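You operate a simulated robot arm through the tools that you are given. There is no shell and no other tool. Be economical: measure what you need, move in short steps, check, and stop when the job is done.

You run a simulated robot arm. Do the job below in one go: nothing can be reset, and whatever is moved stays where it is left.

JOB
Press START on the centrifuge, fix what the display names and run it for 5 s.
Fine: leave the other knobs; free the lid once the run has ended.

Only the result counts: the job must be done as asked and must still hold three seconds after the hand-in. Knocking over, shifting, dropping, spilling or breaking anything else fails it. A push-on lid holds only when it is set on centred and level and pressed home; a screw cap is set on level and turned clockwise until tight.

ROBOT AND FRAMES
A 7-joint arm with a two-finger parallel gripper on a trunk, on a base that drives. Base frame: it is fixed to the floor where the robot stands at the start and does not move with it; the origin is under the middle of the robot, x ahead of it, y to its left, z up. Lengths are in mm, angles in rad, forces in N, time in s.
With the tool pointing down near the work surface it reaches from about 260 to 640 mm from the robot's upright axis, wherever it stands. Its first joint turns from -2.897 to 2.897 rad. Places, roughly: air filter [500, -300, 1000]; brake switch [500, -300, 1000]; centrifuge lid [800, -300, 1200]; centrifuge start key [600, 0, 1000]; centrifuge switch [500, -600, 1100]; speed knob [500, -300, 1100]; temperature knob [400, -500, 1100]; time knob [500, -400, 1100]. Payload 1.57 kg.
The TCP is the grasp point between the finger pads, 30 mm short of the fingertips. In the tool frame z runs along the fingers and y along their closing line. The gripper opens to 80 mm. The fingers are 17 mm wide and 12 mm thick; the gripper's body (40 by 82 mm) begins 80 mm behind the TCP.
Orientation is told as [roll, pitch, yaw] about the base's x, y, z axes, in that order, counted from this pose: with the fingers straight down and closing along the base's y, the tool's x points along the base's -x, its y along +y and its z along -z.

CONTROLS
- The arm moves only by the tool servo_tool. Its argument "commands" is a list of rows, each a list of 6 numbers: the shift along the tool's x, y, z in cm, then the turn, a rotation vector about the tool's x, y, z in rad. In form: [[dx, dy, dz, rx, ry, rz], ...]. A call has 1 to 10 rows; each row shifts and turns the commanded pose from where the row before left it, along the tool's axes as they then stand. "claw" is the finger opening in cm, from 0 to 8, set as the call begins (left out, the last holds). A row lasts 0.2 s, in which the tool goes at most 50 mm and 0.15 rad; a call with a longer step from one row to the next is refused whole, and so is a gripper value outside its range. Where a pose cannot be reached the arm comes as near as it can. A force on the tool above 40 N (or 10 N above the force at the start of the call, whichever is more), or a blocked arm, ends the call early, and 0.2 s more pass. Each finger travels about 72 mm/s and halts on what it meets, pressing with about 32 N; the grip force reading is that of the motor and also rises with nothing between the fingers. The clock runs only during rows and for 0.2 s after the last one: add rows that do not move to give the fingers time. The reply holds the time, the measured pose of the TCP, the force on the tool along the base axes, the opening and the grip force, in the units named above and with some noise, with the torque about the TCP (base axes, N m) and any sound that the robot's microphone picked up.
- Cameras (640 x 400 px; columns grow to the right, rows downward): "scene" is now at [243.6, -43.4, 1602.7]; the picture's right is [-0.51, -0.86, 0.00], its down [-0.56, 0.33, -0.76] and it looks along [0.66, -0.39, -0.65] (base axes); focal length 260 px, centre (320, 200). "wrist" rides on the gripper at [72, -7, -122] in the tool frame; the picture's right is [0.09, 1.00, 0.00], its down [-0.84, 0.08, -0.54] and it looks along [-0.54, 0.05, 0.84] (tool axes); focal length 238 px, centre (320, 200). There is no depth. A picture from a camera that has moved, and an enlarged one, comes with that camera's place and axes in the base frame and with its lens.
- capture(camera): a new picture of that camera. The clock stands still meanwhile.
- lift_body(by): slides the trunk up (or, below 0, down) by that many mm; the arm and the scene camera ride with it, the base frame stays. It gives what a move gives, with no picture.
- roll_base(legs): drives the robot by 1 to 6 legs, each [ahead, left, turn to the left] in mm, mm and rad, along the robot's own axes; the way and the turn of a leg run together, so that a leg with both is an arc; at most 1500 mm and 3.142 rad a leg. The arm and the cameras ride along, it lands a little off, and it stops where it bumps. It gives what a move gives.
- aim_head(pan, tilt): turns the head with the scene camera to pan (to the left, within 1.501 rad either way) and tilt (down, from -0.506 to 1.204), counted from straight ahead of the robot. It gives what a move gives.
- zoom(camera, box): a new picture of the part [left, top, right, bottom] of that camera's present view, enlarged. The clock stands still meanwhile.
- job_done(): hands the job in; it is judged then, once.

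Go step by step. Nothing tells you exact positions but the pictures and the camera data: compare them with the known pose of the tool, close in by small moves and look again before you grip or let go. The budget is 120 turns and 82 pictures, counting those below and the enlarged ones. Unless the task says otherwise, let go and move clear before handing in, and close with one line.

The tools are called by a JSON object that holds its "fn" and its "kwargs". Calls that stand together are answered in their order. servo_tool: Moves the arm, as the interface text tells. Its arguments: {"type":"object","properties":{"commands":{"type":"array","items":{"type":"array","items":{"type":"number"}}},"claw":{"type":"number"}},"required":["commands"]} The other tools are called the same way: lift_body (by) slides the trunk up or down; roll_base (legs) drives the base; aim_head (pan, tilt) turns the head that bears the scene camera; capture (camera) takes a picture; zoom (camera, box) takes an enlarged picture of a part of a camera's view; job_done () hands the job in.

At the start:

```text
t: 0.0
ee_pos: [321.0, -116.8, 1444.3]
ee_rot: [-0.001, 0.001, 0.0]
contact_force: [-0.3, 0.9, -0.1]
wrist_torque: [0.0, 0.0, 0.01]
gripper_width: 79.9
grip_force: 0.1
trunk travel left (down, up): [-825.0, 165.0]
robot x, y, heading: [0.1, -2.0, 0.002]
head pan, tilt: [-0.531, 0.702]
```

scene: 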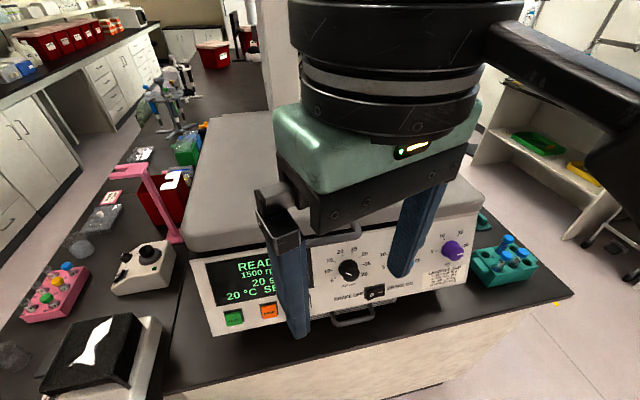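
wrist: 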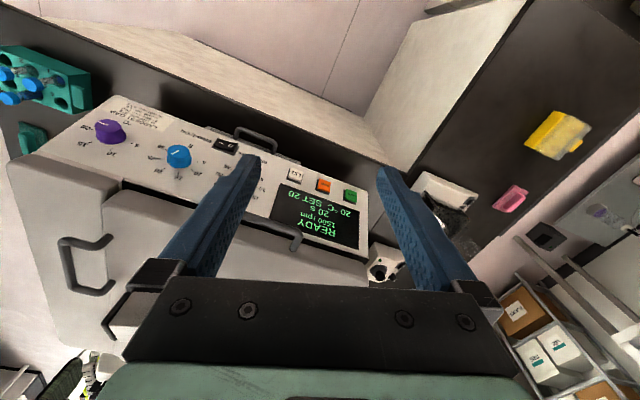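

The centrifuge is in front of the robot, partly hidden by the arm; its front panel has a display, START/STOP keys, knobs and a brake switch. I'll look closer at the panel first.

{"fn": "zoom", "kwargs": {"camera": "wrist", "box": [40, 80, 380, 292]}}

{"fn": "zoom", "kwargs": {"camera": "scene", "box": [180, 190, 500, 390]}}

```text
1.88 times, centred on (210, 186) of wrist
camera zoom: at [249.4, -122.9, 1566.3], right [-0.09, 1.0, 0.0], down [0.84, 0.08, 0.54], along [0.54, 0.05, -0.84], focal length 449 px, centre (527, 226)
```

zoom: 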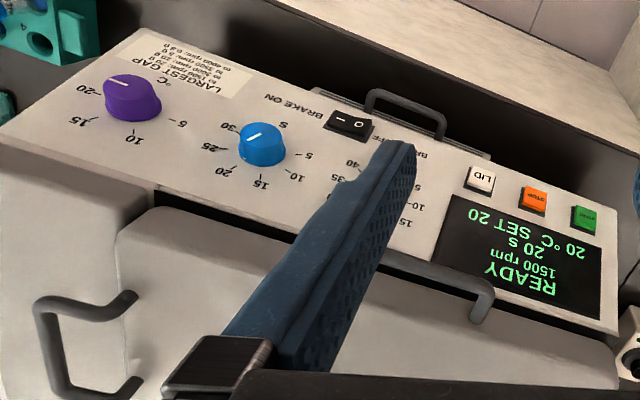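

```text
2.00 times, centred on (340, 290) of scene
camera zoom: at [243.6, -43.4, 1602.7], right [-0.51, -0.86, 0.0], down [-0.56, 0.33, -0.76], along [0.66, -0.39, -0.65], focal length 520 px, centre (280, 20)
```

zoom: 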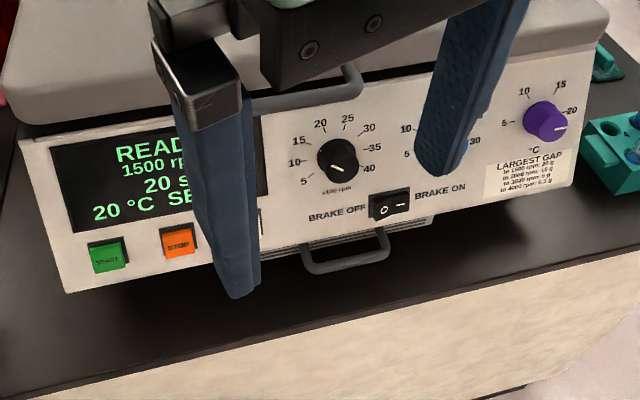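

I estimate START near [555, -19, 1060] and the brake switch near [462, -326, 1029], with the panel sloping back. I'll move the arm to the left to clear the scene view.

{"fn": "servo_tool", "kwargs": {"commands": [[0, 5, 0, 0, 0, 0], [0, 5, 0, 0, 0, 0], [0, 5, 0, 0, 0, 0], [0, 5, 0, 0, 0, 0], [0, 5, 0, 0, 0, 0], [0, 5, 0, 0, 0, 0]], "claw": 0}}

{"fn": "aim_head", "kwargs": {"pan": -0.6, "tilt": 0.85}}

{"fn": "capture", "kwargs": {"camera": "scene"}}

{"fn": "capture", "kwargs": {"camera": "wrist"}}

```text
t: 0.7
ee_pos: [324.9, -11.4, 1440.3]
ee_rot: [-0.007, -0.012, 0.033]
contact_force: [8.6, -5.5, -5.3]
wrist_torque: [0.8, 0.76, 0.55]
gripper_width: 0.3
grip_force: 10.2
trunk travel left (down, up): [-825.0, 165.0]
robot x, y, heading: [2.4, 1.5, 0.007]
head pan, tilt: [-0.531, 0.702]
stopped in row 3: the force on the tool passed its limit at 106 N (the readings are from after the stop); the commanded pose is now the measured one
```

```text
t: 1.4
ee_pos: [325.9, -10.4, 1439.2]
ee_rot: [-0.003, -0.013, 0.032]
contact_force: [4.3, -13.4, -40.2]
wrist_torque: [1.75, -2.61, 1.06]
gripper_width: 0.0
grip_force: 21.9
trunk travel left (down, up): [-825.0, 165.0]
robot x, y, heading: [-0.9, 1.5, 0.002]
head pan, tilt: [-0.6, 0.85]
```

```text
77 pictures are left
camera scene: at [237.2, -44.9, 1592.9], right [-0.55, -0.83, 0.0], down [-0.61, 0.4, -0.68], along [0.57, -0.38, -0.73], focal length 260 px, centre (320, 200)
```

scene: 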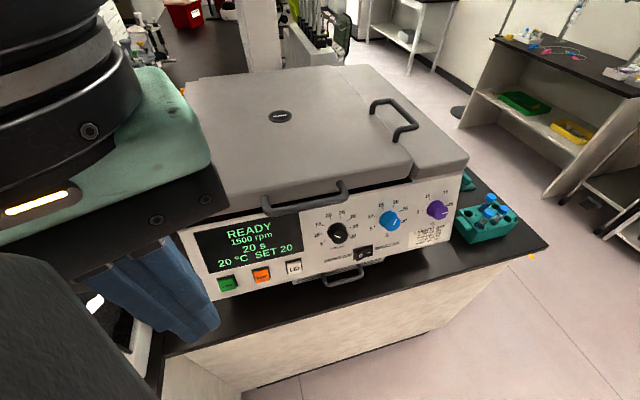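

```text
76 pictures are left
camera wrist: at [253.3, -19.1, 1560.7], right [-0.12, 0.99, -0.01], down [0.83, 0.11, 0.55], along [0.55, 0.06, -0.83], focal length 238 px, centre (320, 200)
```

wrist: 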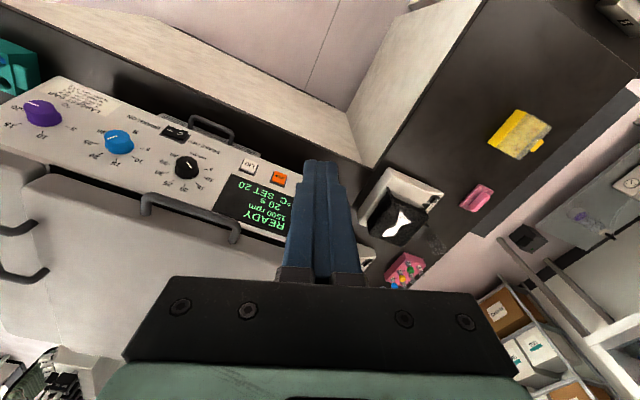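

The hand bumped the robot's own head; I'll ease away from it a little and zoom on the panel.

{"fn": "servo_tool", "kwargs": {"commands": [[-3, -2, 0, 0, 0, 0], [-3, 0, 0, 0, 0, 0], [0, 0, 0, 0, 0, 0]]}}

{"fn": "zoom", "kwargs": {"camera": "scene", "box": [180, 170, 500, 370]}}

{"fn": "zoom", "kwargs": {"camera": "wrist", "box": [0, 50, 320, 250]}}

```text
t: 2.2
ee_pos: [385.3, -29.5, 1442.8]
ee_rot: [-0.006, -0.012, 0.03]
contact_force: [-1.0, 0.4, 1.1]
wrist_torque: [-0.02, 0.01, 0.02]
gripper_width: 0.1
grip_force: 21.8
trunk travel left (down, up): [-825.0, 165.0]
robot x, y, heading: [-0.0, 4.0, -0.0]
head pan, tilt: [-0.6, 0.85]
```

```text
2.00 times, centred on (340, 270) of scene
camera zoom: at [234.4, -44.5, 1590.6], right [-0.56, -0.83, 0.0], down [-0.62, 0.42, -0.66], along [0.54, -0.37, -0.75], focal length 520 px, centre (280, 60)
```

zoom: 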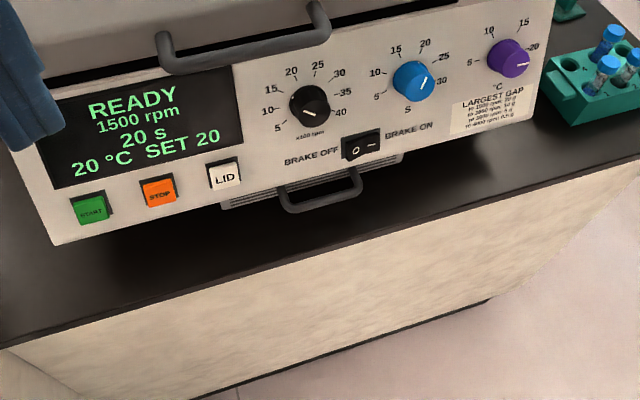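

```text
2.00 times, centred on (160, 150) of wrist
camera zoom: at [313.2, -36.1, 1563.2], right [-0.12, 0.99, -0.01], down [0.83, 0.11, 0.55], along [0.55, 0.06, -0.83], focal length 477 px, centre (640, 300)
```

zoom: 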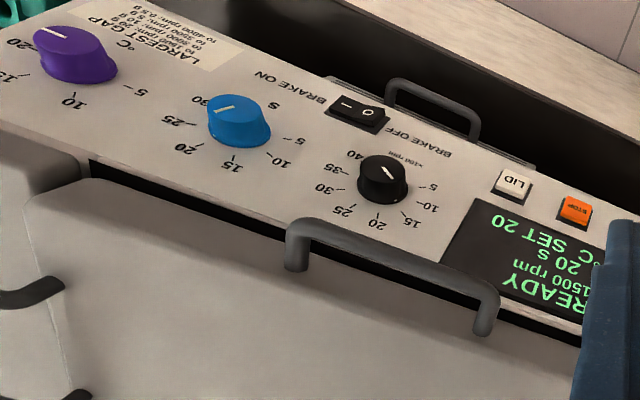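

{"fn": "zoom", "kwargs": {"camera": "scene", "box": [300, 180, 460, 280]}}

{"fn": "zoom", "kwargs": {"camera": "wrist", "box": [80, 70, 240, 170]}}

```text
4.00 times, centred on (380, 230) of scene
camera zoom: at [234.4, -44.5, 1590.6], right [-0.56, -0.83, 0.0], down [-0.62, 0.42, -0.66], along [0.54, -0.37, -0.75], focal length 1039 px, centre (80, 80)
```

zoom: 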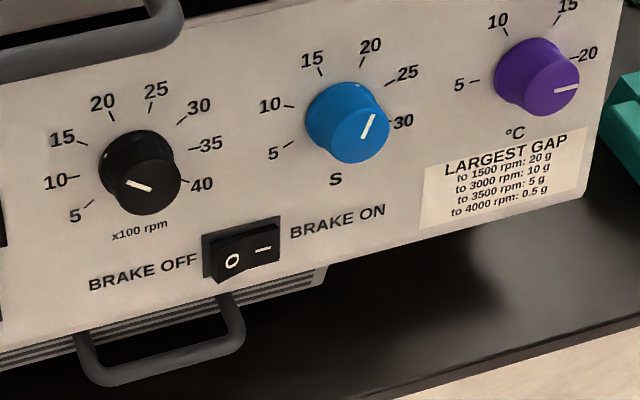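

```text
4.00 times, centred on (160, 120) of wrist
camera zoom: at [313.2, -36.1, 1563.2], right [-0.12, 0.99, -0.01], down [0.83, 0.11, 0.55], along [0.55, 0.06, -0.83], focal length 953 px, centre (960, 520)
```

zoom: 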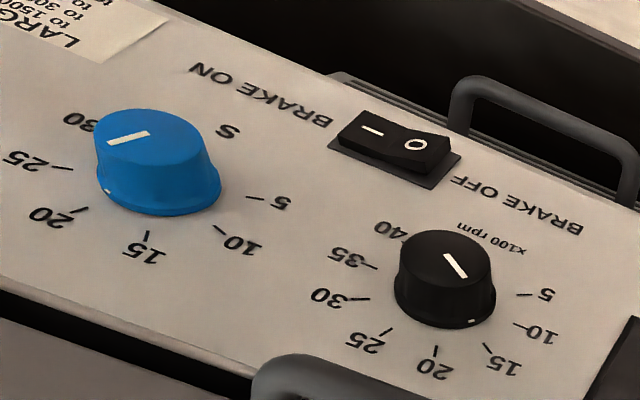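

The pointers confirm 1500 rpm, 20 s and 20 °C. I'll lower the hand to look at the panel from nearby and get a better baseline.

{"fn": "servo_tool", "kwargs": {"commands": [[0, 0, 5, 0, 0, 0], [0, 0, 5, 0, 0, 0], [0, -2, 5, 0, 0, 0], [0, -2, 5, 0, 0, 0], [0, 0, 0, 0, 0, 0], [0, 0, 0, 0, 0, 0]]}}

{"fn": "capture", "kwargs": {"camera": "wrist"}}

{"fn": "capture", "kwargs": {"camera": "scene"}}

```text
refused: row 3 steps farther than a row can; nothing moved
```

```text
71 pictures are left
camera wrist: at [313.2, -36.1, 1563.2], right [-0.12, 0.99, -0.01], down [0.83, 0.11, 0.55], along [0.55, 0.06, -0.83], focal length 238 px, centre (320, 200)
```

wrist: 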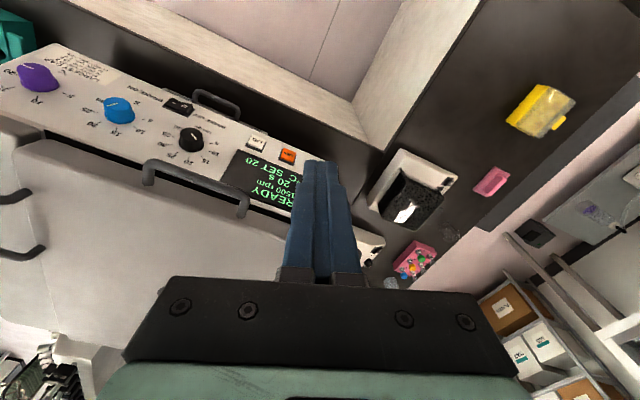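

```text
70 pictures are left
camera scene: at [234.4, -44.5, 1590.6], right [-0.56, -0.83, 0.0], down [-0.62, 0.42, -0.66], along [0.54, -0.37, -0.75], focal length 260 px, centre (320, 200)
```

scene: 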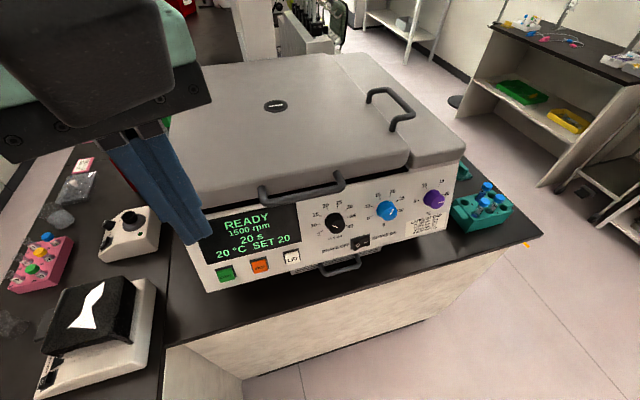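

{"fn": "servo_tool", "kwargs": {"commands": [[0, -1.5, 4.5, 0, 0, 0], [0, -1.5, 4.5, 0, 0, 0], [0, -1.5, 4.5, 0, 0, 0], [0, -1.5, 4.5, 0, 0, 0], [0, 0, 0, 0, 0, 0], [0, 0, 0, 0, 0, 0]]}}

{"fn": "capture", "kwargs": {"camera": "wrist"}}

```text
t: 3.6
ee_pos: [388.8, -90.7, 1260.2]
ee_rot: [-0.006, -0.01, 0.029]
contact_force: [0.1, 0.1, -0.6]
wrist_torque: [-0.05, 0.02, 0.03]
gripper_width: 0.0
grip_force: 21.2
trunk travel left (down, up): [-825.0, 165.0]
robot x, y, heading: [-0.1, 0.8, 0.001]
head pan, tilt: [-0.6, 0.85]
```

```text
69 pictures are left
camera wrist: at [316.8, -97.2, 1381.6], right [-0.12, 0.99, -0.01], down [0.83, 0.11, 0.55], along [0.55, 0.06, -0.83], focal length 238 px, centre (320, 200)
```

wrist: 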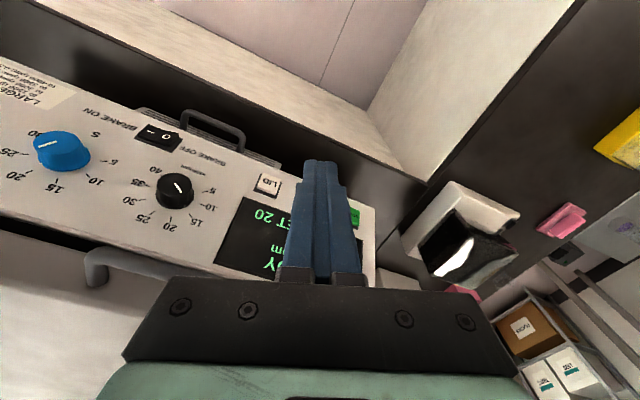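

Triangulated: START ≈ [563, -12, 1043], LID key ≈ [524, -162, 1036], brake ≈ [461, -323, 1040]; the panel is yawed about -0.31 and leans back about 0.5 rad. I'll orient the tool along the panel normal in free space.

{"fn": "servo_tool", "kwargs": {"commands": [[0, 0, 0, 0, 0, 0.12], [0, 0, 0, 0, 0, 0.12], [0, 0, 0, 0, 0, 0.1], [0, 0, 0, 0, -0.15, 0], [0, 0, 0, 0, -0.15, 0], [0, 0, 0, 0, -0.15, 0], [0, 0, 0, 0, -0.15, 0], [0, 0, 0, 0, -0.15, 0], [0, 0, 0, 0, -0.15, 0], [0, 0, 0, 0, -0.15, 0]]}}

{"fn": "capture", "kwargs": {"camera": "wrist"}}

{"fn": "capture", "kwargs": {"camera": "scene"}}

```text
t: 5.8
ee_pos: [455.7, -85.3, 1257.7]
ee_rot: [-0.015, -1.03, -0.309]
contact_force: [-0.4, -0.5, 0.1]
wrist_torque: [0.0, 0.03, 0.02]
gripper_width: 0.2
grip_force: 21.0
out of reach, approached as far as the arm can: row 7, 8, 9, 10
trunk travel left (down, up): [-825.0, 165.0]
robot x, y, heading: [-1.7, 1.3, 0.004]
head pan, tilt: [-0.6, 0.85]
```

```text
68 pictures are left
camera wrist: at [320.5, -46.0, 1258.9], right [0.27, 0.96, -0.09], down [-0.01, 0.09, 1.0], along [0.96, -0.27, 0.03], focal length 238 px, centre (320, 200)
```

wrist: 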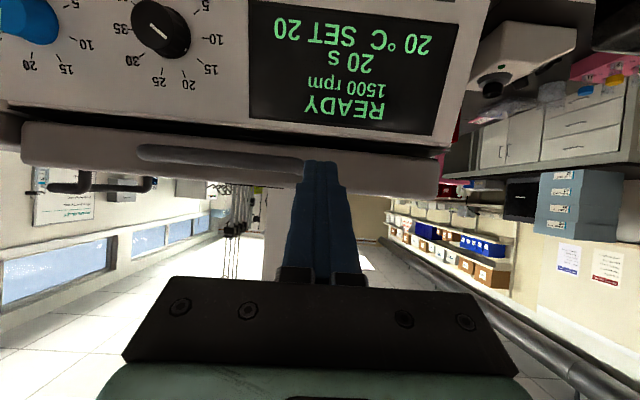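

```text
67 pictures are left
camera scene: at [233.4, -42.3, 1590.8], right [-0.56, -0.83, 0.0], down [-0.62, 0.42, -0.66], along [0.55, -0.37, -0.75], focal length 260 px, centre (320, 200)
```

scene: 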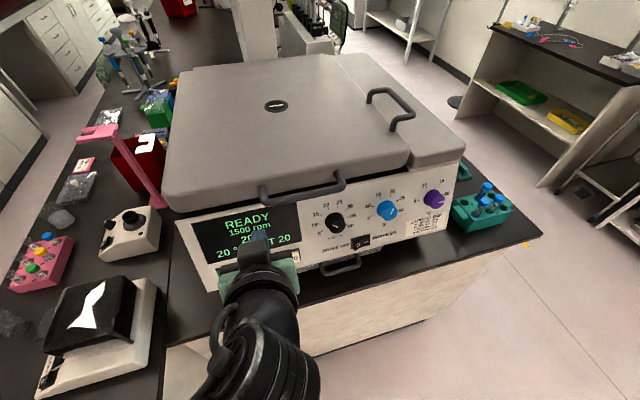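

The tool now faces the panel and reach is adequate. I'll go to a standoff about 60 mm before START.

{"fn": "servo_tool", "kwargs": {"commands": [[2.86, 2.05, 1.79, 0, 0, 0], [2.86, 2.05, 1.79, 0, 0, 0], [2.86, 2.05, 1.79, 0, 0, 0], [2.86, 2.05, 1.79, 0, 0, 0], [2.86, 2.05, 1.79, 0, 0, 0], [0, 0, 0, 0, 0, 0]]}}

{"fn": "capture", "kwargs": {"camera": "wrist"}}

{"fn": "capture", "kwargs": {"camera": "scene"}}

```text
t: 7.2
ee_pos: [495.9, 8.5, 1100.0]
ee_rot: [-0.003, -1.063, -0.307]
contact_force: [-0.4, 0.5, 0.5]
wrist_torque: [-0.01, -0.02, 0.01]
gripper_width: 0.0
grip_force: 20.9
out of reach, approached as far as the arm can: row 1
trunk travel left (down, up): [-825.0, 165.0]
robot x, y, heading: [-1.7, -0.3, 0.001]
head pan, tilt: [-0.6, 0.85]
```

```text
66 pictures are left
camera wrist: at [359.8, 46.1, 1095.9], right [0.26, 0.96, -0.08], down [-0.04, 0.1, 0.99], along [0.96, -0.26, 0.06], focal length 238 px, centre (320, 200)
```

wrist: 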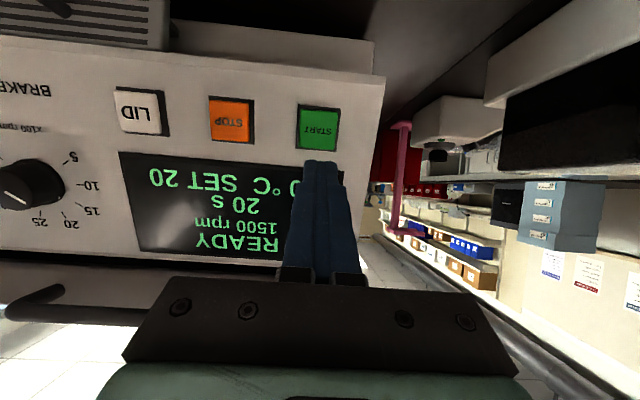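

```text
65 pictures are left
camera scene: at [234.5, -44.9, 1590.6], right [-0.56, -0.83, 0.0], down [-0.62, 0.42, -0.66], along [0.54, -0.37, -0.75], focal length 260 px, centre (320, 200)
```

scene: 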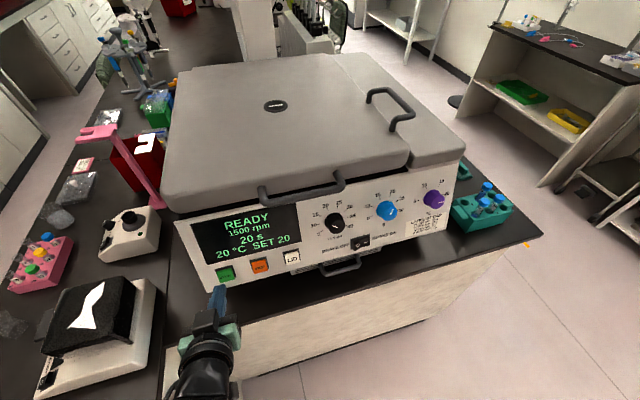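

START triangulates to about [563, -15, 1045]; I'll shift down slightly and advance 40 mm, then check.

{"fn": "servo_tool", "kwargs": {"commands": [[1.3, -0.1, 1, 0, 0, 0], [0, 0, 2, 0, 0, 0], [0, 0, 1, 0, 0, 0], [0, 0, 0, 0, 0, 0]]}}

{"fn": "capture", "kwargs": {"camera": "wrist"}}

{"fn": "zoom", "kwargs": {"camera": "scene", "box": [180, 230, 340, 330]}}

```text
t: 8.2
ee_pos: [524.6, -1.0, 1067.9]
ee_rot: [-0.004, -1.062, -0.307]
contact_force: [0.2, -0.6, -0.5]
wrist_torque: [0.01, 0.0, 0.01]
gripper_width: 0.0
grip_force: 21.3
trunk travel left (down, up): [-825.0, 165.0]
robot x, y, heading: [-3.9, -1.7, -0.0]
head pan, tilt: [-0.6, 0.85]
```

```text
64 pictures are left
camera wrist: at [387.7, 37.3, 1064.0], right [0.26, 0.96, -0.08], down [-0.04, 0.1, 0.99], along [0.96, -0.26, 0.06], focal length 238 px, centre (320, 200)
```

wrist: 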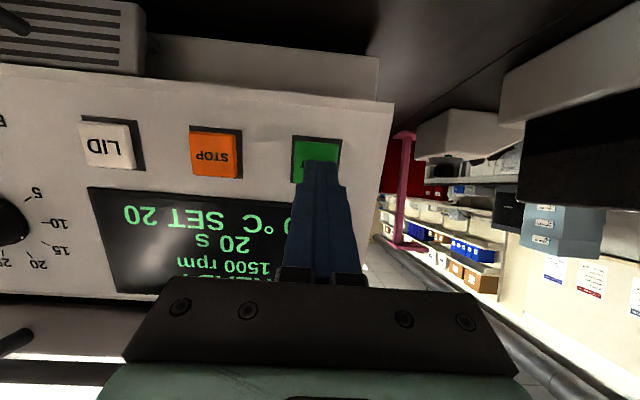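

```text
4.00 times, centred on (260, 280) of scene
camera zoom: at [234.8, -44.6, 1590.5], right [-0.56, -0.83, 0.0], down [-0.62, 0.42, -0.66], along [0.54, -0.37, -0.75], focal length 1039 px, centre (560, -120)
```

zoom: 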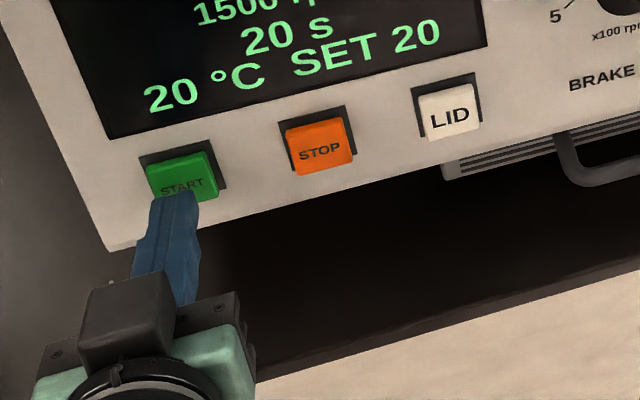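

Aligned with START. Pressing in small steps.

{"fn": "servo_tool", "kwargs": {"commands": [[0, 0, 0.5, 0, 0, 0], [0, 0, 0.4, 0, 0, 0], [0, 0, 0.3, 0, 0, 0], [0, 0, 0.3, 0, 0, 0]]}}

{"fn": "capture", "kwargs": {"camera": "scene"}}

```text
t: 9.2
ee_pos: [535.6, -3.6, 1062.6]
ee_rot: [-0.005, -1.064, -0.307]
contact_force: [-13.8, 3.2, 6.9]
wrist_torque: [-0.08, -0.12, -0.01]
gripper_width: 0.0
grip_force: 21.2
trunk travel left (down, up): [-825.0, 165.0]
robot x, y, heading: [-0.3, -2.6, 0.001]
head pan, tilt: [-0.6, 0.85]
heard: click
```

```text
62 pictures are left
camera scene: at [232.2, -44.0, 1591.1], right [-0.56, -0.83, 0.0], down [-0.62, 0.42, -0.66], along [0.55, -0.37, -0.75], focal length 260 px, centre (320, 200)
```

scene: 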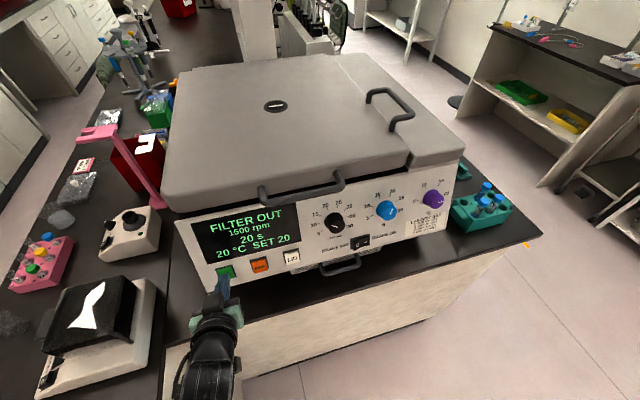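

The display says FILTER OUT: the drawer with the handle below the panel sticks out. I'll back off and slide along the panel to look at it.

{"fn": "servo_tool", "kwargs": {"commands": [[0, 0, -4, 0, 0, 0], [0, 0, -4, 0, 0, 0], [0, -4.5, 0, 0, 0, 0], [0, -4.5, 0, 0, 0, 0], [0, -4.5, 0, 0, 0, 0], [0, -4.5, 0, 0, 0, 0], [0, -4.5, 0, 0, 0, 0], [0, 0, 0, 0, 0, 0]]}}

{"fn": "capture", "kwargs": {"camera": "wrist"}}

{"fn": "zoom", "kwargs": {"camera": "scene", "box": [180, 180, 460, 355]}}

```text
t: 11.0
ee_pos: [458.0, -27.0, 1099.8]
ee_rot: [-0.003, -1.061, -0.306]
contact_force: [-0.1, 0.2, 0.1]
wrist_torque: [0.03, 0.01, 0.01]
gripper_width: 0.0
grip_force: 20.9
out of reach, approached as far as the arm can: row 4, 5, 6, 7
trunk travel left (down, up): [-825.0, 165.0]
robot x, y, heading: [2.0, 2.5, -0.006]
head pan, tilt: [-0.6, 0.85]
```

```text
61 pictures are left
camera wrist: at [321.1, 10.6, 1096.6], right [0.26, 0.96, -0.08], down [-0.04, 0.1, 0.99], along [0.96, -0.26, 0.06], focal length 238 px, centre (320, 200)
```

wrist: 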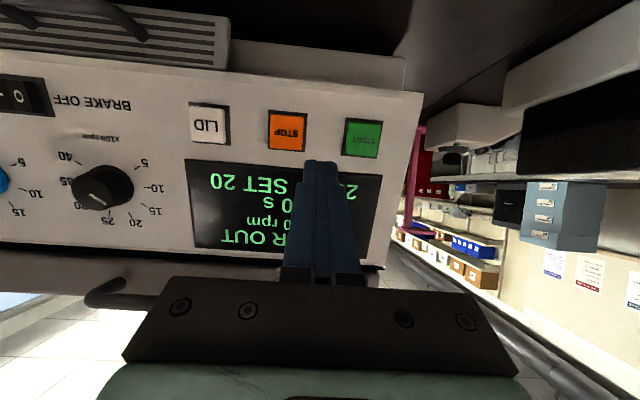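

```text
2.29 times, centred on (320, 268) of scene
camera zoom: at [234.9, -44.9, 1590.5], right [-0.56, -0.83, 0.0], down [-0.62, 0.42, -0.66], along [0.54, -0.37, -0.75], focal length 594 px, centre (320, 46)
```

zoom: 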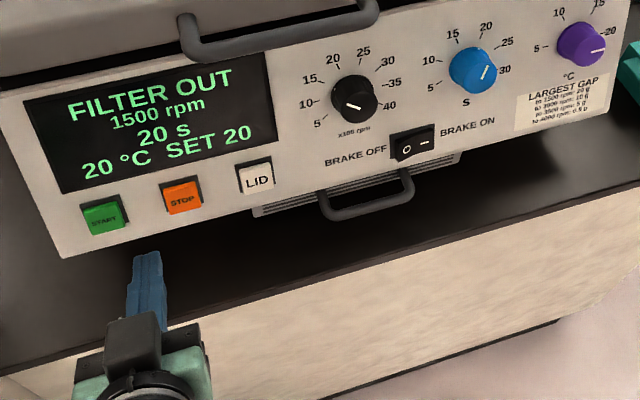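

The arm runs out of reach close in, so I'll reposition the base to face the panel squarely, about 620 mm out.

{"fn": "roll_base", "kwargs": {"legs": [[-119, -106, 0], [0, 0, -0.3]]}}

{"fn": "aim_head", "kwargs": {"pan": -0.1, "tilt": 0.75}}

{"fn": "capture", "kwargs": {"camera": "scene"}}

{"fn": "capture", "kwargs": {"camera": "wrist"}}

```text
t: 13.4
ee_pos: [310.0, -266.0, 1099.4]
ee_rot: [-0.004, -1.062, -0.607]
contact_force: [-0.5, -0.3, 0.4]
wrist_torque: [0.02, 0.02, 0.01]
gripper_width: 0.0
grip_force: 20.9
trunk travel left (down, up): [-825.0, 165.0]
robot x, y, heading: [-120.6, -104.9, -0.302]
head pan, tilt: [-0.6, 0.85]
```

```text
t: 14.3
ee_pos: [309.8, -265.7, 1099.4]
ee_rot: [-0.004, -1.062, -0.607]
contact_force: [1.1, 0.5, -0.2]
wrist_torque: [-0.01, 0.01, -0.02]
gripper_width: 0.0
grip_force: 21.2
trunk travel left (down, up): [-825.0, 165.0]
robot x, y, heading: [-121.3, -103.9, -0.303]
head pan, tilt: [-0.099, 0.75]
```

```text
59 pictures are left
camera scene: at [119.9, -187.4, 1598.5], right [-0.39, -0.92, 0.0], down [-0.63, 0.27, -0.73], along [0.67, -0.29, -0.68], focal length 260 px, centre (320, 200)
```

scene: 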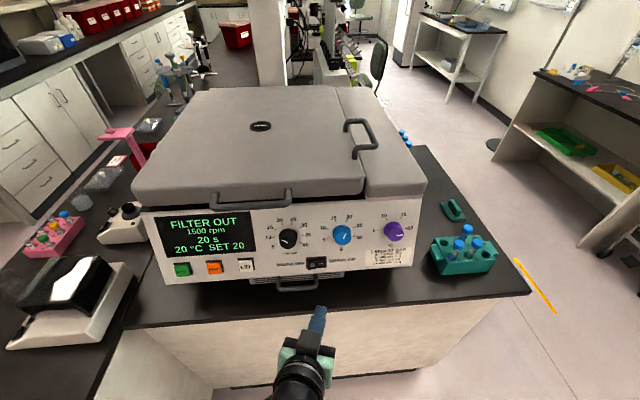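

```text
58 pictures are left
camera wrist: at [190.4, -188.9, 1096.7], right [0.53, 0.84, -0.08], down [-0.01, 0.1, 0.99], along [0.85, -0.53, 0.06], focal length 238 px, centre (320, 200)
```

wrist: 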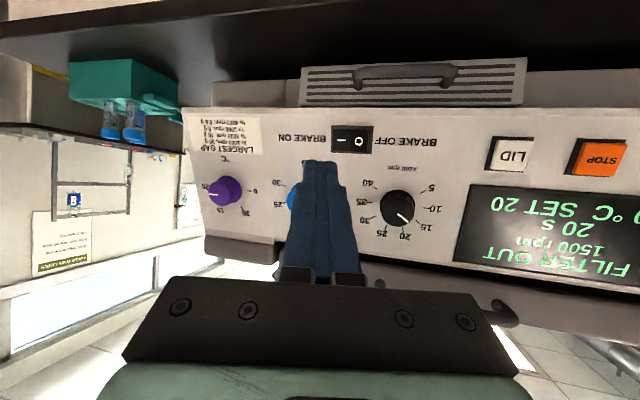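

{"fn": "zoom", "kwargs": {"camera": "wrist", "box": [280, 40, 560, 215]}}

{"fn": "zoom", "kwargs": {"camera": "scene", "box": [210, 220, 370, 320]}}

```text
2.29 times, centred on (420, 128) of wrist
camera zoom: at [190.4, -188.9, 1096.7], right [0.53, 0.84, -0.08], down [-0.01, 0.1, 0.99], along [0.85, -0.53, 0.06], focal length 545 px, centre (91, 366)
```

zoom: 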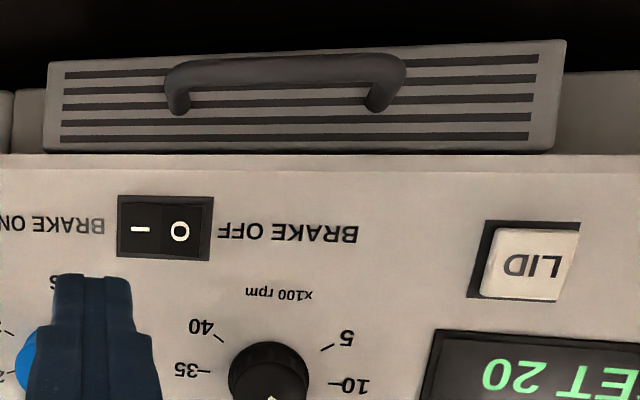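

```text
4.00 times, centred on (290, 270) of scene
camera zoom: at [119.9, -187.4, 1598.5], right [-0.39, -0.92, 0.0], down [-0.63, 0.27, -0.73], along [0.67, -0.29, -0.68], focal length 1039 px, centre (440, -80)
```

zoom: 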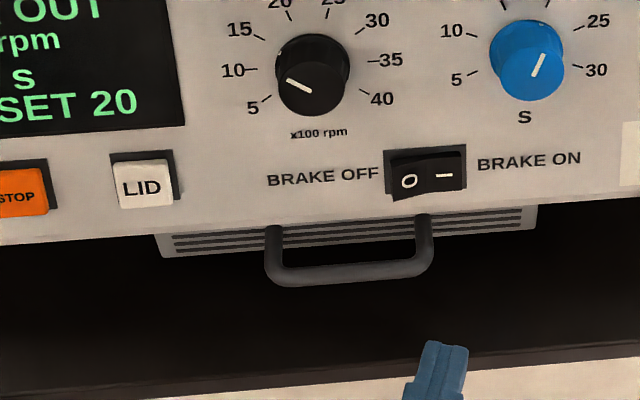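

The handle bar of the filter is at about [449, -264, 971]. I'll square the tool's yaw with the panel and move to about 50 mm in front of the bar.

{"fn": "servo_tool", "kwargs": {"commands": [[0, 0, 0, -0.0874, 0, -0.0486], [0, 0, 0, -0.0874, 0, -0.0486], [0, 0, 0, -0.0874, 0, -0.0486], [1.8, 1.09, 2.58, 0, 0, 0], [1.8, 1.09, 2.58, 0, 0, 0], [1.8, 1.09, 2.58, 0, 0, 0], [1.8, 1.09, 2.58, 0, 0, 0], [0, 0, 0, 0, 0, 0]]}}

{"fn": "capture", "kwargs": {"camera": "wrist"}}

{"fn": "zoom", "kwargs": {"camera": "scene", "box": [210, 220, 370, 320]}}

```text
t: 16.1
ee_pos: [395.8, -252.5, 1000.4]
ee_rot: [-0.012, -1.063, -0.556]
contact_force: [0.7, 0.2, -0.2]
wrist_torque: [0.02, 0.02, -0.01]
gripper_width: 0.1
grip_force: 21.5
out of reach, approached as far as the arm can: row 1, 2, 3
trunk travel left (down, up): [-825.0, 165.0]
robot x, y, heading: [-117.0, -106.3, -0.302]
head pan, tilt: [-0.099, 0.75]
```

```text
55 pictures are left
camera wrist: at [272.0, -181.3, 996.7], right [0.49, 0.86, -0.09], down [-0.01, 0.11, 0.99], along [0.87, -0.49, 0.06], focal length 238 px, centre (320, 200)
```

wrist: 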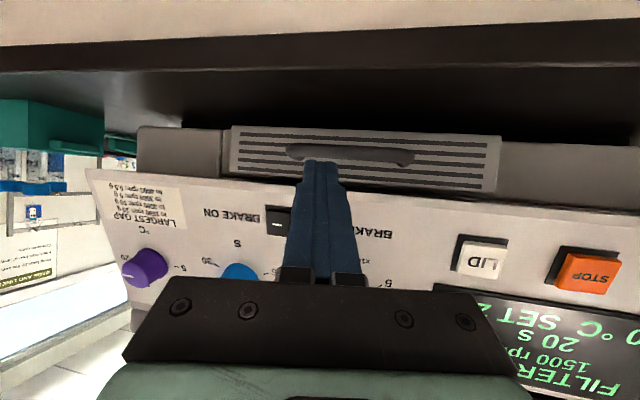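

```text
4.00 times, centred on (290, 270) of scene
camera zoom: at [119.4, -187.3, 1598.6], right [-0.39, -0.92, 0.0], down [-0.63, 0.27, -0.73], along [0.67, -0.28, -0.68], focal length 1039 px, centre (440, -80)
```

zoom: 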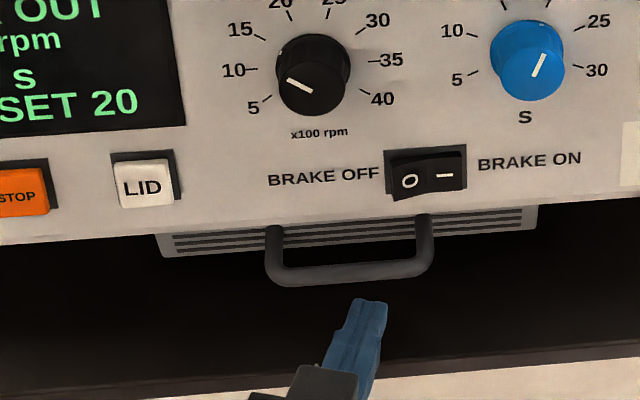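

{"fn": "servo_tool", "kwargs": {"commands": [[0, 0, 0, -0.1093, 0, -0.0608], [0, 0, 0, -0.1093, 0, -0.0608], [1.1, 0.6, 0.87, 0, 0, 0], [0, 0, 0, 0, 0, 0]]}}

{"fn": "capture", "kwargs": {"camera": "wrist"}}

{"fn": "zoom", "kwargs": {"camera": "scene", "box": [210, 220, 370, 320]}}

```text
t: 17.1
ee_pos: [399.2, -247.5, 987.5]
ee_rot: [-0.023, -1.061, -0.487]
contact_force: [0.4, -0.1, -0.7]
wrist_torque: [0.05, 0.0, 0.03]
gripper_width: 0.1
grip_force: 20.9
out of reach, approached as far as the arm can: row 1, 2
trunk travel left (down, up): [-825.0, 165.0]
robot x, y, heading: [-119.2, -106.5, -0.305]
head pan, tilt: [-0.099, 0.75]
```

```text
53 pictures are left
camera wrist: at [272.8, -184.2, 983.6], right [0.45, 0.89, -0.09], down [-0.01, 0.11, 0.99], along [0.9, -0.44, 0.06], focal length 238 px, centre (320, 200)
```

wrist: 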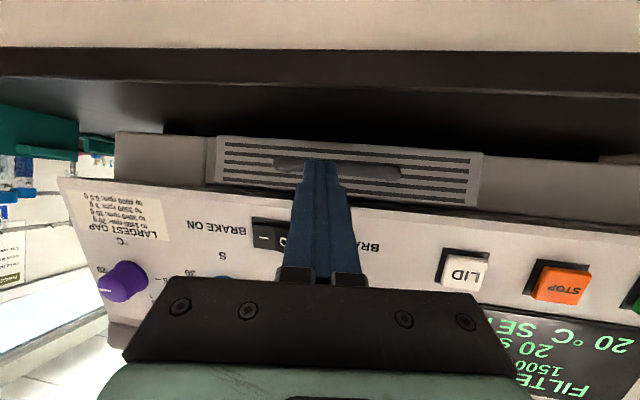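

```text
4.00 times, centred on (290, 270) of scene
camera zoom: at [119.8, -187.2, 1598.5], right [-0.39, -0.92, 0.0], down [-0.63, 0.27, -0.73], along [0.67, -0.28, -0.68], focal length 1039 px, centre (440, -80)
```

zoom: 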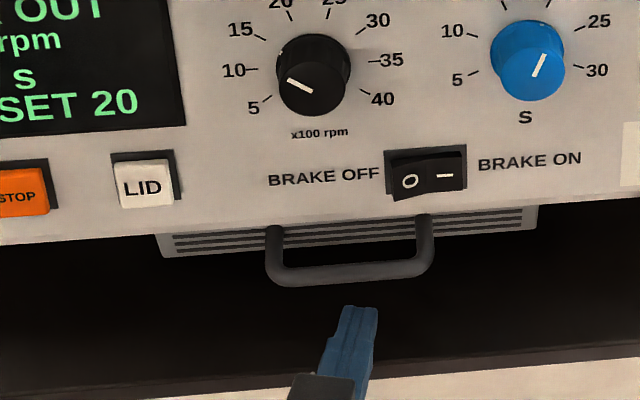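

The fingertip is centred on the bar; I'll push along the drawer's direction in small steps.

{"fn": "servo_tool", "kwargs": {"commands": [[-0.48, 0.3, 0.86, 0, 0, 0], [-0.48, 0.3, 0.86, 0, 0, 0], [-0.24, 0.09, 0.43, 0, 0, 0], [-0.24, 0.09, 0.43, 0, 0, 0], [-0.24, 0.09, 0.43, 0, 0, 0], [-0.24, 0.09, 0.43, 0, 0, 0]]}}

{"fn": "zoom", "kwargs": {"camera": "scene", "box": [130, 200, 370, 350]}}

```text
t: 18.5
ee_pos: [437.0, -257.7, 987.0]
ee_rot: [-0.022, -1.061, -0.487]
contact_force: [-0.6, 1.4, 0.5]
wrist_torque: [0.04, 0.02, 0.0]
gripper_width: 0.0
grip_force: 21.0
trunk travel left (down, up): [-825.0, 165.0]
robot x, y, heading: [-115.7, -105.5, -0.299]
head pan, tilt: [-0.099, 0.75]
```

```text
2.67 times, centred on (250, 275) of scene
camera zoom: at [119.7, -187.2, 1598.6], right [-0.39, -0.92, 0.0], down [-0.63, 0.27, -0.73], along [0.67, -0.28, -0.68], focal length 693 px, centre (507, 0)
```

zoom: 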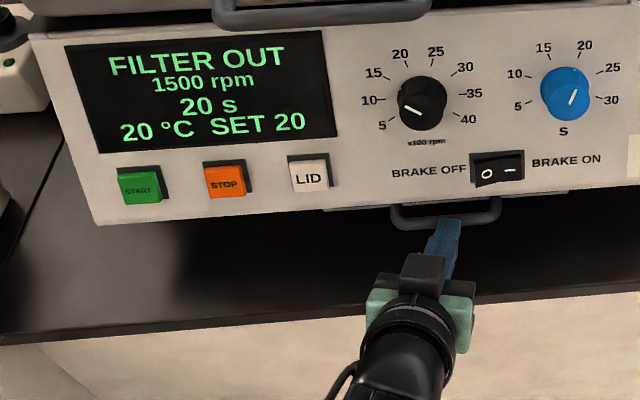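

It slides in easily. Continuing until it clicks.

{"fn": "servo_tool", "kwargs": {"commands": [[-0.24, 0.09, 0.43, 0, 0, 0], [-0.24, 0.09, 0.43, 0, 0, 0], [-0.24, 0.09, 0.43, 0, 0, 0], [-0.24, 0.09, 0.43, 0, 0, 0]]}}

{"fn": "zoom", "kwargs": {"camera": "scene", "box": [130, 200, 370, 350]}}

{"fn": "capture", "kwargs": {"camera": "wrist"}}

```text
t: 19.5
ee_pos: [453.4, -263.7, 987.1]
ee_rot: [-0.024, -1.058, -0.488]
contact_force: [-29.5, 10.5, 3.4]
wrist_torque: [0.18, 0.43, 0.12]
gripper_width: 0.0
grip_force: 21.5
trunk travel left (down, up): [-825.0, 165.0]
robot x, y, heading: [-117.9, -104.7, -0.301]
head pan, tilt: [-0.099, 0.75]
```

```text
2.67 times, centred on (250, 275) of scene
camera zoom: at [115.1, -185.6, 1599.4], right [-0.39, -0.92, 0.0], down [-0.63, 0.26, -0.73], along [0.68, -0.29, -0.68], focal length 693 px, centre (507, 0)
```

zoom: 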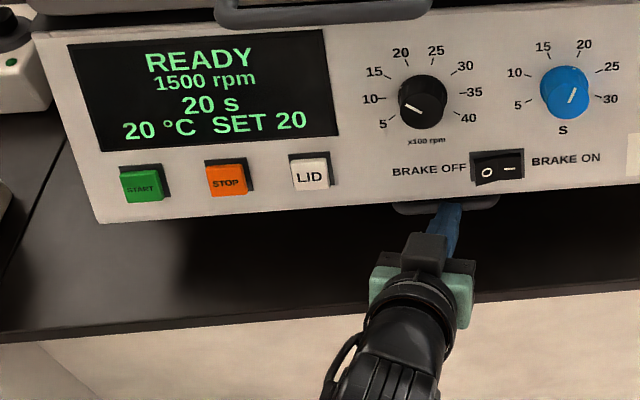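

```text
49 pictures are left
camera wrist: at [326.4, -200.4, 984.3], right [0.44, 0.89, -0.09], down [-0.01, 0.11, 0.99], along [0.9, -0.44, 0.06], focal length 238 px, centre (320, 200)
```

wrist: 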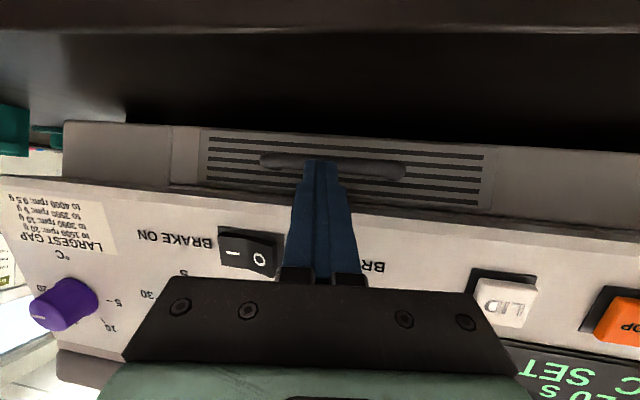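

The filter is home and the display shows READY. Now I back off and reposition the base for the time knob.

{"fn": "servo_tool", "kwargs": {"commands": [[0, 0, -3, 0, 0, 0], [0, 0, -4, 0, 0, 0], [0, 0, -4, 0, 0, 0], [0, 0, 0, 0, 0, 0]]}}

{"fn": "roll_base", "kwargs": {"legs": [[-110, -70, 0]]}}

{"fn": "zoom", "kwargs": {"camera": "scene", "box": [130, 180, 450, 380]}}

{"fn": "capture", "kwargs": {"camera": "wrist"}}

```text
t: 20.5
ee_pos: [373.2, -219.5, 1040.2]
ee_rot: [-0.024, -1.06, -0.49]
contact_force: [0.9, 0.7, 0.0]
wrist_torque: [0.01, -0.03, -0.02]
gripper_width: 0.0
grip_force: 21.0
trunk travel left (down, up): [-825.0, 165.0]
robot x, y, heading: [-116.5, -107.2, -0.297]
head pan, tilt: [-0.099, 0.75]
```

```text
t: 21.8
ee_pos: [248.4, -251.9, 1040.2]
ee_rot: [-0.024, -1.061, -0.485]
contact_force: [1.1, -0.1, 0.4]
wrist_torque: [0.02, 0.03, -0.01]
gripper_width: 0.0
grip_force: 21.5
trunk travel left (down, up): [-825.0, 165.0]
robot x, y, heading: [-245.5, -139.5, -0.3]
head pan, tilt: [-0.099, 0.75]
```

```text
2.00 times, centred on (290, 280) of scene
camera zoom: at [-5.0, -220.7, 1598.4], right [-0.39, -0.92, 0.0], down [-0.63, 0.26, -0.73], along [0.67, -0.28, -0.68], focal length 520 px, centre (380, 40)
```

zoom: 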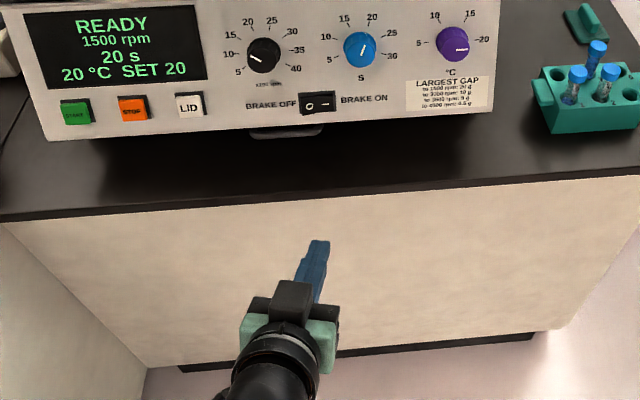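

```text
47 pictures are left
camera wrist: at [121.8, -188.0, 1037.6], right [0.44, 0.89, -0.09], down [-0.01, 0.11, 0.99], along [0.9, -0.44, 0.06], focal length 238 px, centre (320, 200)
```

wrist: 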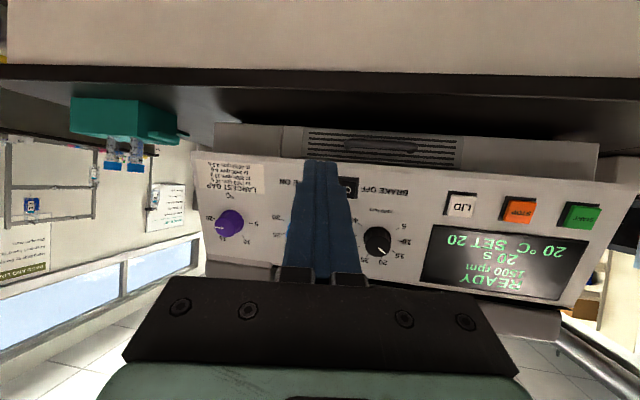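

Base is set back. I'll move in front of the blue time knob (estimated [468, -387, 1115]) and square the yaw there.

{"fn": "servo_tool", "kwargs": {"commands": [[-3.72, -0.7, 1.6, 0, 0, 0], [-3.72, -0.7, 1.6, 0, 0, 0], [-3.72, -0.7, 1.6, 0, 0, 0], [-3.72, -0.7, 1.6, 0, 0, 0], [-3.72, -0.7, 1.6, 0, 0, 0], [0, 0, 0, -0.081, 0, -0.045], [0, 0, 0, -0.081, 0, -0.045], [0, 0, 0, 0, 0, 0]], "claw": 6}}

{"fn": "capture", "kwargs": {"camera": "wrist"}}

{"fn": "zoom", "kwargs": {"camera": "scene", "box": [130, 140, 450, 340]}}

```text
t: 23.6
ee_pos: [372.7, -358.7, 1164.7]
ee_rot: [-0.023, -1.061, -0.488]
contact_force: [0.2, 0.3, 0.4]
wrist_torque: [0.02, 0.05, 0.0]
gripper_width: 60.0
grip_force: 0.0
out of reach, approached as far as the arm can: row 6, 7
trunk travel left (down, up): [-825.0, 165.0]
robot x, y, heading: [-248.8, -141.4, -0.297]
head pan, tilt: [-0.099, 0.75]
```

```text
46 pictures are left
camera wrist: at [246.2, -295.4, 1161.1], right [0.44, 0.89, -0.09], down [-0.01, 0.11, 0.99], along [0.9, -0.44, 0.06], focal length 238 px, centre (320, 200)
```

wrist: 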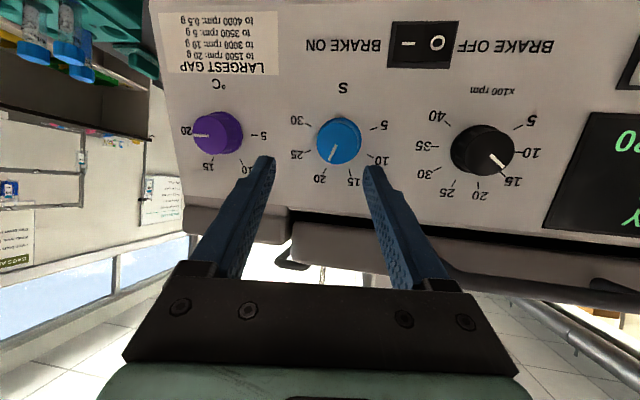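

```text
2.00 times, centred on (290, 240) of scene
camera zoom: at [-5.3, -220.8, 1598.5], right [-0.39, -0.92, 0.0], down [-0.63, 0.26, -0.73], along [0.67, -0.28, -0.68], focal length 520 px, centre (380, 120)
```

zoom: 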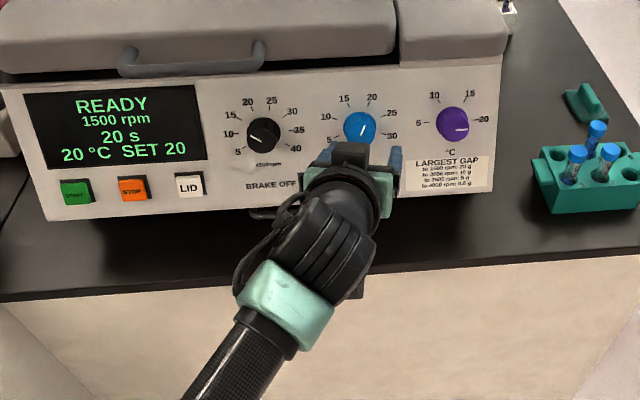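

Yaw is joint-limited relative to the robot, so I'll turn the base left instead (hand withdrawn a bit first).

{"fn": "servo_tool", "kwargs": {"commands": [[0, 0, -4, 0, 0, 0], [0, 0, 0, 0, 0, 0]]}}

{"fn": "roll_base", "kwargs": {"legs": [[7, -126, 0], [0, 0, 0.21]]}}

{"fn": "capture", "kwargs": {"camera": "wrist"}}

```text
t: 24.2
ee_pos: [341.6, -342.6, 1183.2]
ee_rot: [-0.023, -1.059, -0.491]
contact_force: [0.6, -0.4, 0.0]
wrist_torque: [0.04, 0.02, 0.01]
gripper_width: 59.9
grip_force: 0.1
trunk travel left (down, up): [-825.0, 165.0]
robot x, y, heading: [-247.3, -138.0, -0.297]
head pan, tilt: [-0.099, 0.75]
```

```text
t: 26.2
ee_pos: [340.6, -338.1, 1184.5]
ee_rot: [-0.023, -1.061, -0.278]
contact_force: [-0.2, 0.6, 0.2]
wrist_torque: [-0.01, -0.04, 0.02]
gripper_width: 60.0
grip_force: 0.1
trunk travel left (down, up): [-825.0, 165.0]
robot x, y, heading: [-272.3, -260.5, -0.09]
head pan, tilt: [-0.099, 0.75]
```

```text
44 pictures are left
camera wrist: at [203.7, -301.6, 1180.8], right [0.25, 0.96, -0.09], down [-0.04, 0.1, 0.99], along [0.97, -0.24, 0.06], focal length 238 px, centre (320, 200)
```

wrist: 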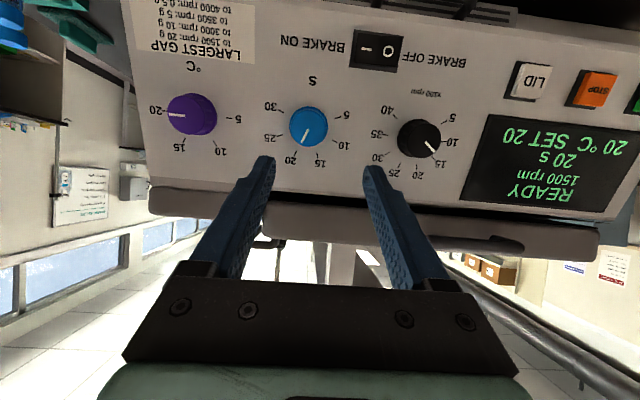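

The knob face is at about [470, -390, 1112], and the panel leans back ≈ 0.42 rad. I'll align the pitch and move to a standoff on the knob axis.

{"fn": "servo_tool", "kwargs": {"commands": [[0, 0, 0, 0, -0.09, 0], [0.47, -0.67, 3.8, 0, 0, 0], [0.47, -0.67, 3.8, 0, 0, 0], [0, 0, 0, 0, 0, 0]]}}

{"fn": "capture", "kwargs": {"camera": "wrist"}}

{"fn": "capture", "kwargs": {"camera": "scene"}}

```text
t: 27.2
ee_pos: [376.7, -349.3, 1134.1]
ee_rot: [-0.03, -1.151, -0.272]
contact_force: [-0.1, 1.1, -0.5]
wrist_torque: [-0.02, -0.02, -0.03]
gripper_width: 60.1
grip_force: 0.0
out of reach, approached as far as the arm can: row 2, 3
trunk travel left (down, up): [-825.0, 165.0]
robot x, y, heading: [-276.0, -261.4, -0.089]
head pan, tilt: [-0.099, 0.75]
```

```text
43 pictures are left
camera wrist: at [240.7, -313.6, 1119.1], right [0.26, 0.96, -0.1], down [-0.12, 0.13, 0.98], along [0.96, -0.24, 0.15], focal length 238 px, centre (320, 200)
```

wrist: 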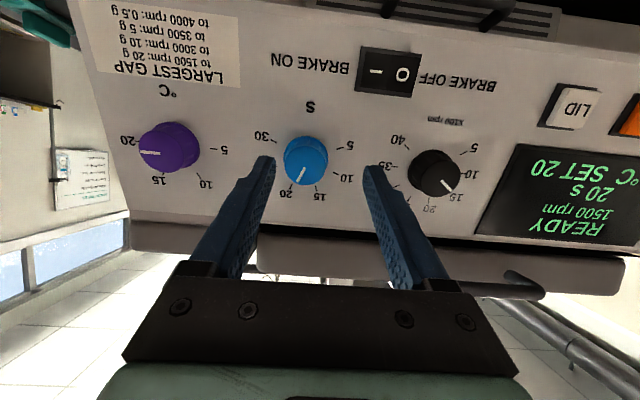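

```text
42 pictures are left
camera scene: at [-24.1, -292.0, 1598.5], right [-0.19, -0.98, 0.0], down [-0.67, 0.13, -0.73], along [0.72, -0.14, -0.68], focal length 260 px, centre (320, 200)
```

scene: 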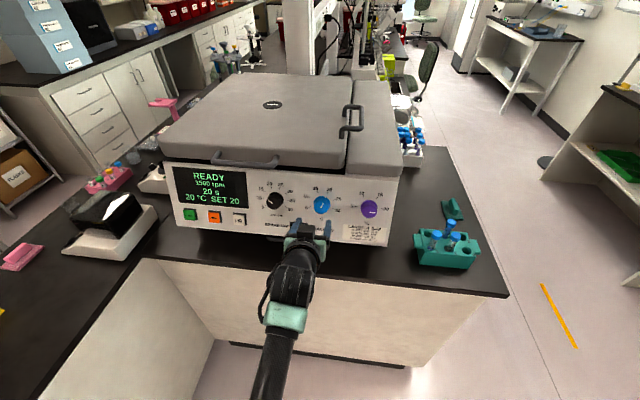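

The arm is at full stretch; I'll pull the hand back and drive 80 mm closer.

{"fn": "servo_tool", "kwargs": {"commands": [[0, 0, -4.5, 0, 0, 0], [0, 0, 0, 0, 0, 0]]}}

{"fn": "roll_base", "kwargs": {"legs": [[80, 0, 0]]}}

{"fn": "capture", "kwargs": {"camera": "wrist"}}

{"fn": "zoom", "kwargs": {"camera": "scene", "box": [160, 150, 400, 300]}}

```text
t: 27.8
ee_pos: [337.0, -337.7, 1152.1]
ee_rot: [-0.031, -1.149, -0.272]
contact_force: [0.7, 0.0, 0.1]
wrist_torque: [0.0, 0.01, 0.0]
gripper_width: 59.9
grip_force: 0.0
trunk travel left (down, up): [-825.0, 165.0]
robot x, y, heading: [-274.2, -258.6, -0.091]
head pan, tilt: [-0.099, 0.75]
```

```text
t: 28.9
ee_pos: [417.3, -343.3, 1151.9]
ee_rot: [-0.028, -1.147, -0.272]
contact_force: [-0.2, -0.9, 0.6]
wrist_torque: [-0.03, 0.01, 0.01]
gripper_width: 60.1
grip_force: 0.1
trunk travel left (down, up): [-825.0, 165.0]
robot x, y, heading: [-195.4, -271.3, -0.086]
head pan, tilt: [-0.099, 0.75]
```

```text
41 pictures are left
camera wrist: at [281.0, -308.0, 1137.1], right [0.26, 0.96, -0.1], down [-0.12, 0.13, 0.98], along [0.96, -0.24, 0.15], focal length 238 px, centre (320, 200)
```

wrist: 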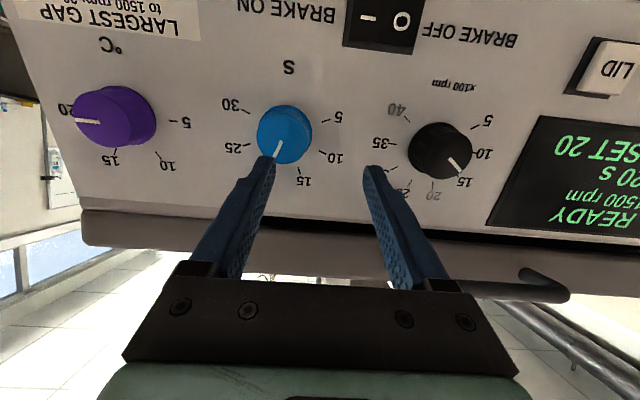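

```text
2.67 times, centred on (280, 225) of scene
camera zoom: at [55.6, -298.3, 1598.4], right [-0.19, -0.98, 0.0], down [-0.67, 0.13, -0.73], along [0.72, -0.14, -0.68], focal length 693 px, centre (427, 133)
```

zoom: 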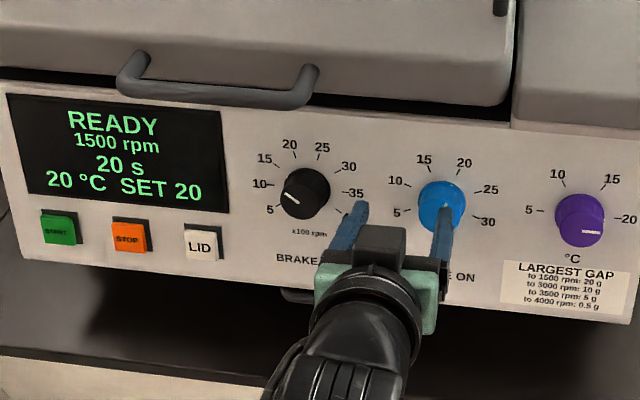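

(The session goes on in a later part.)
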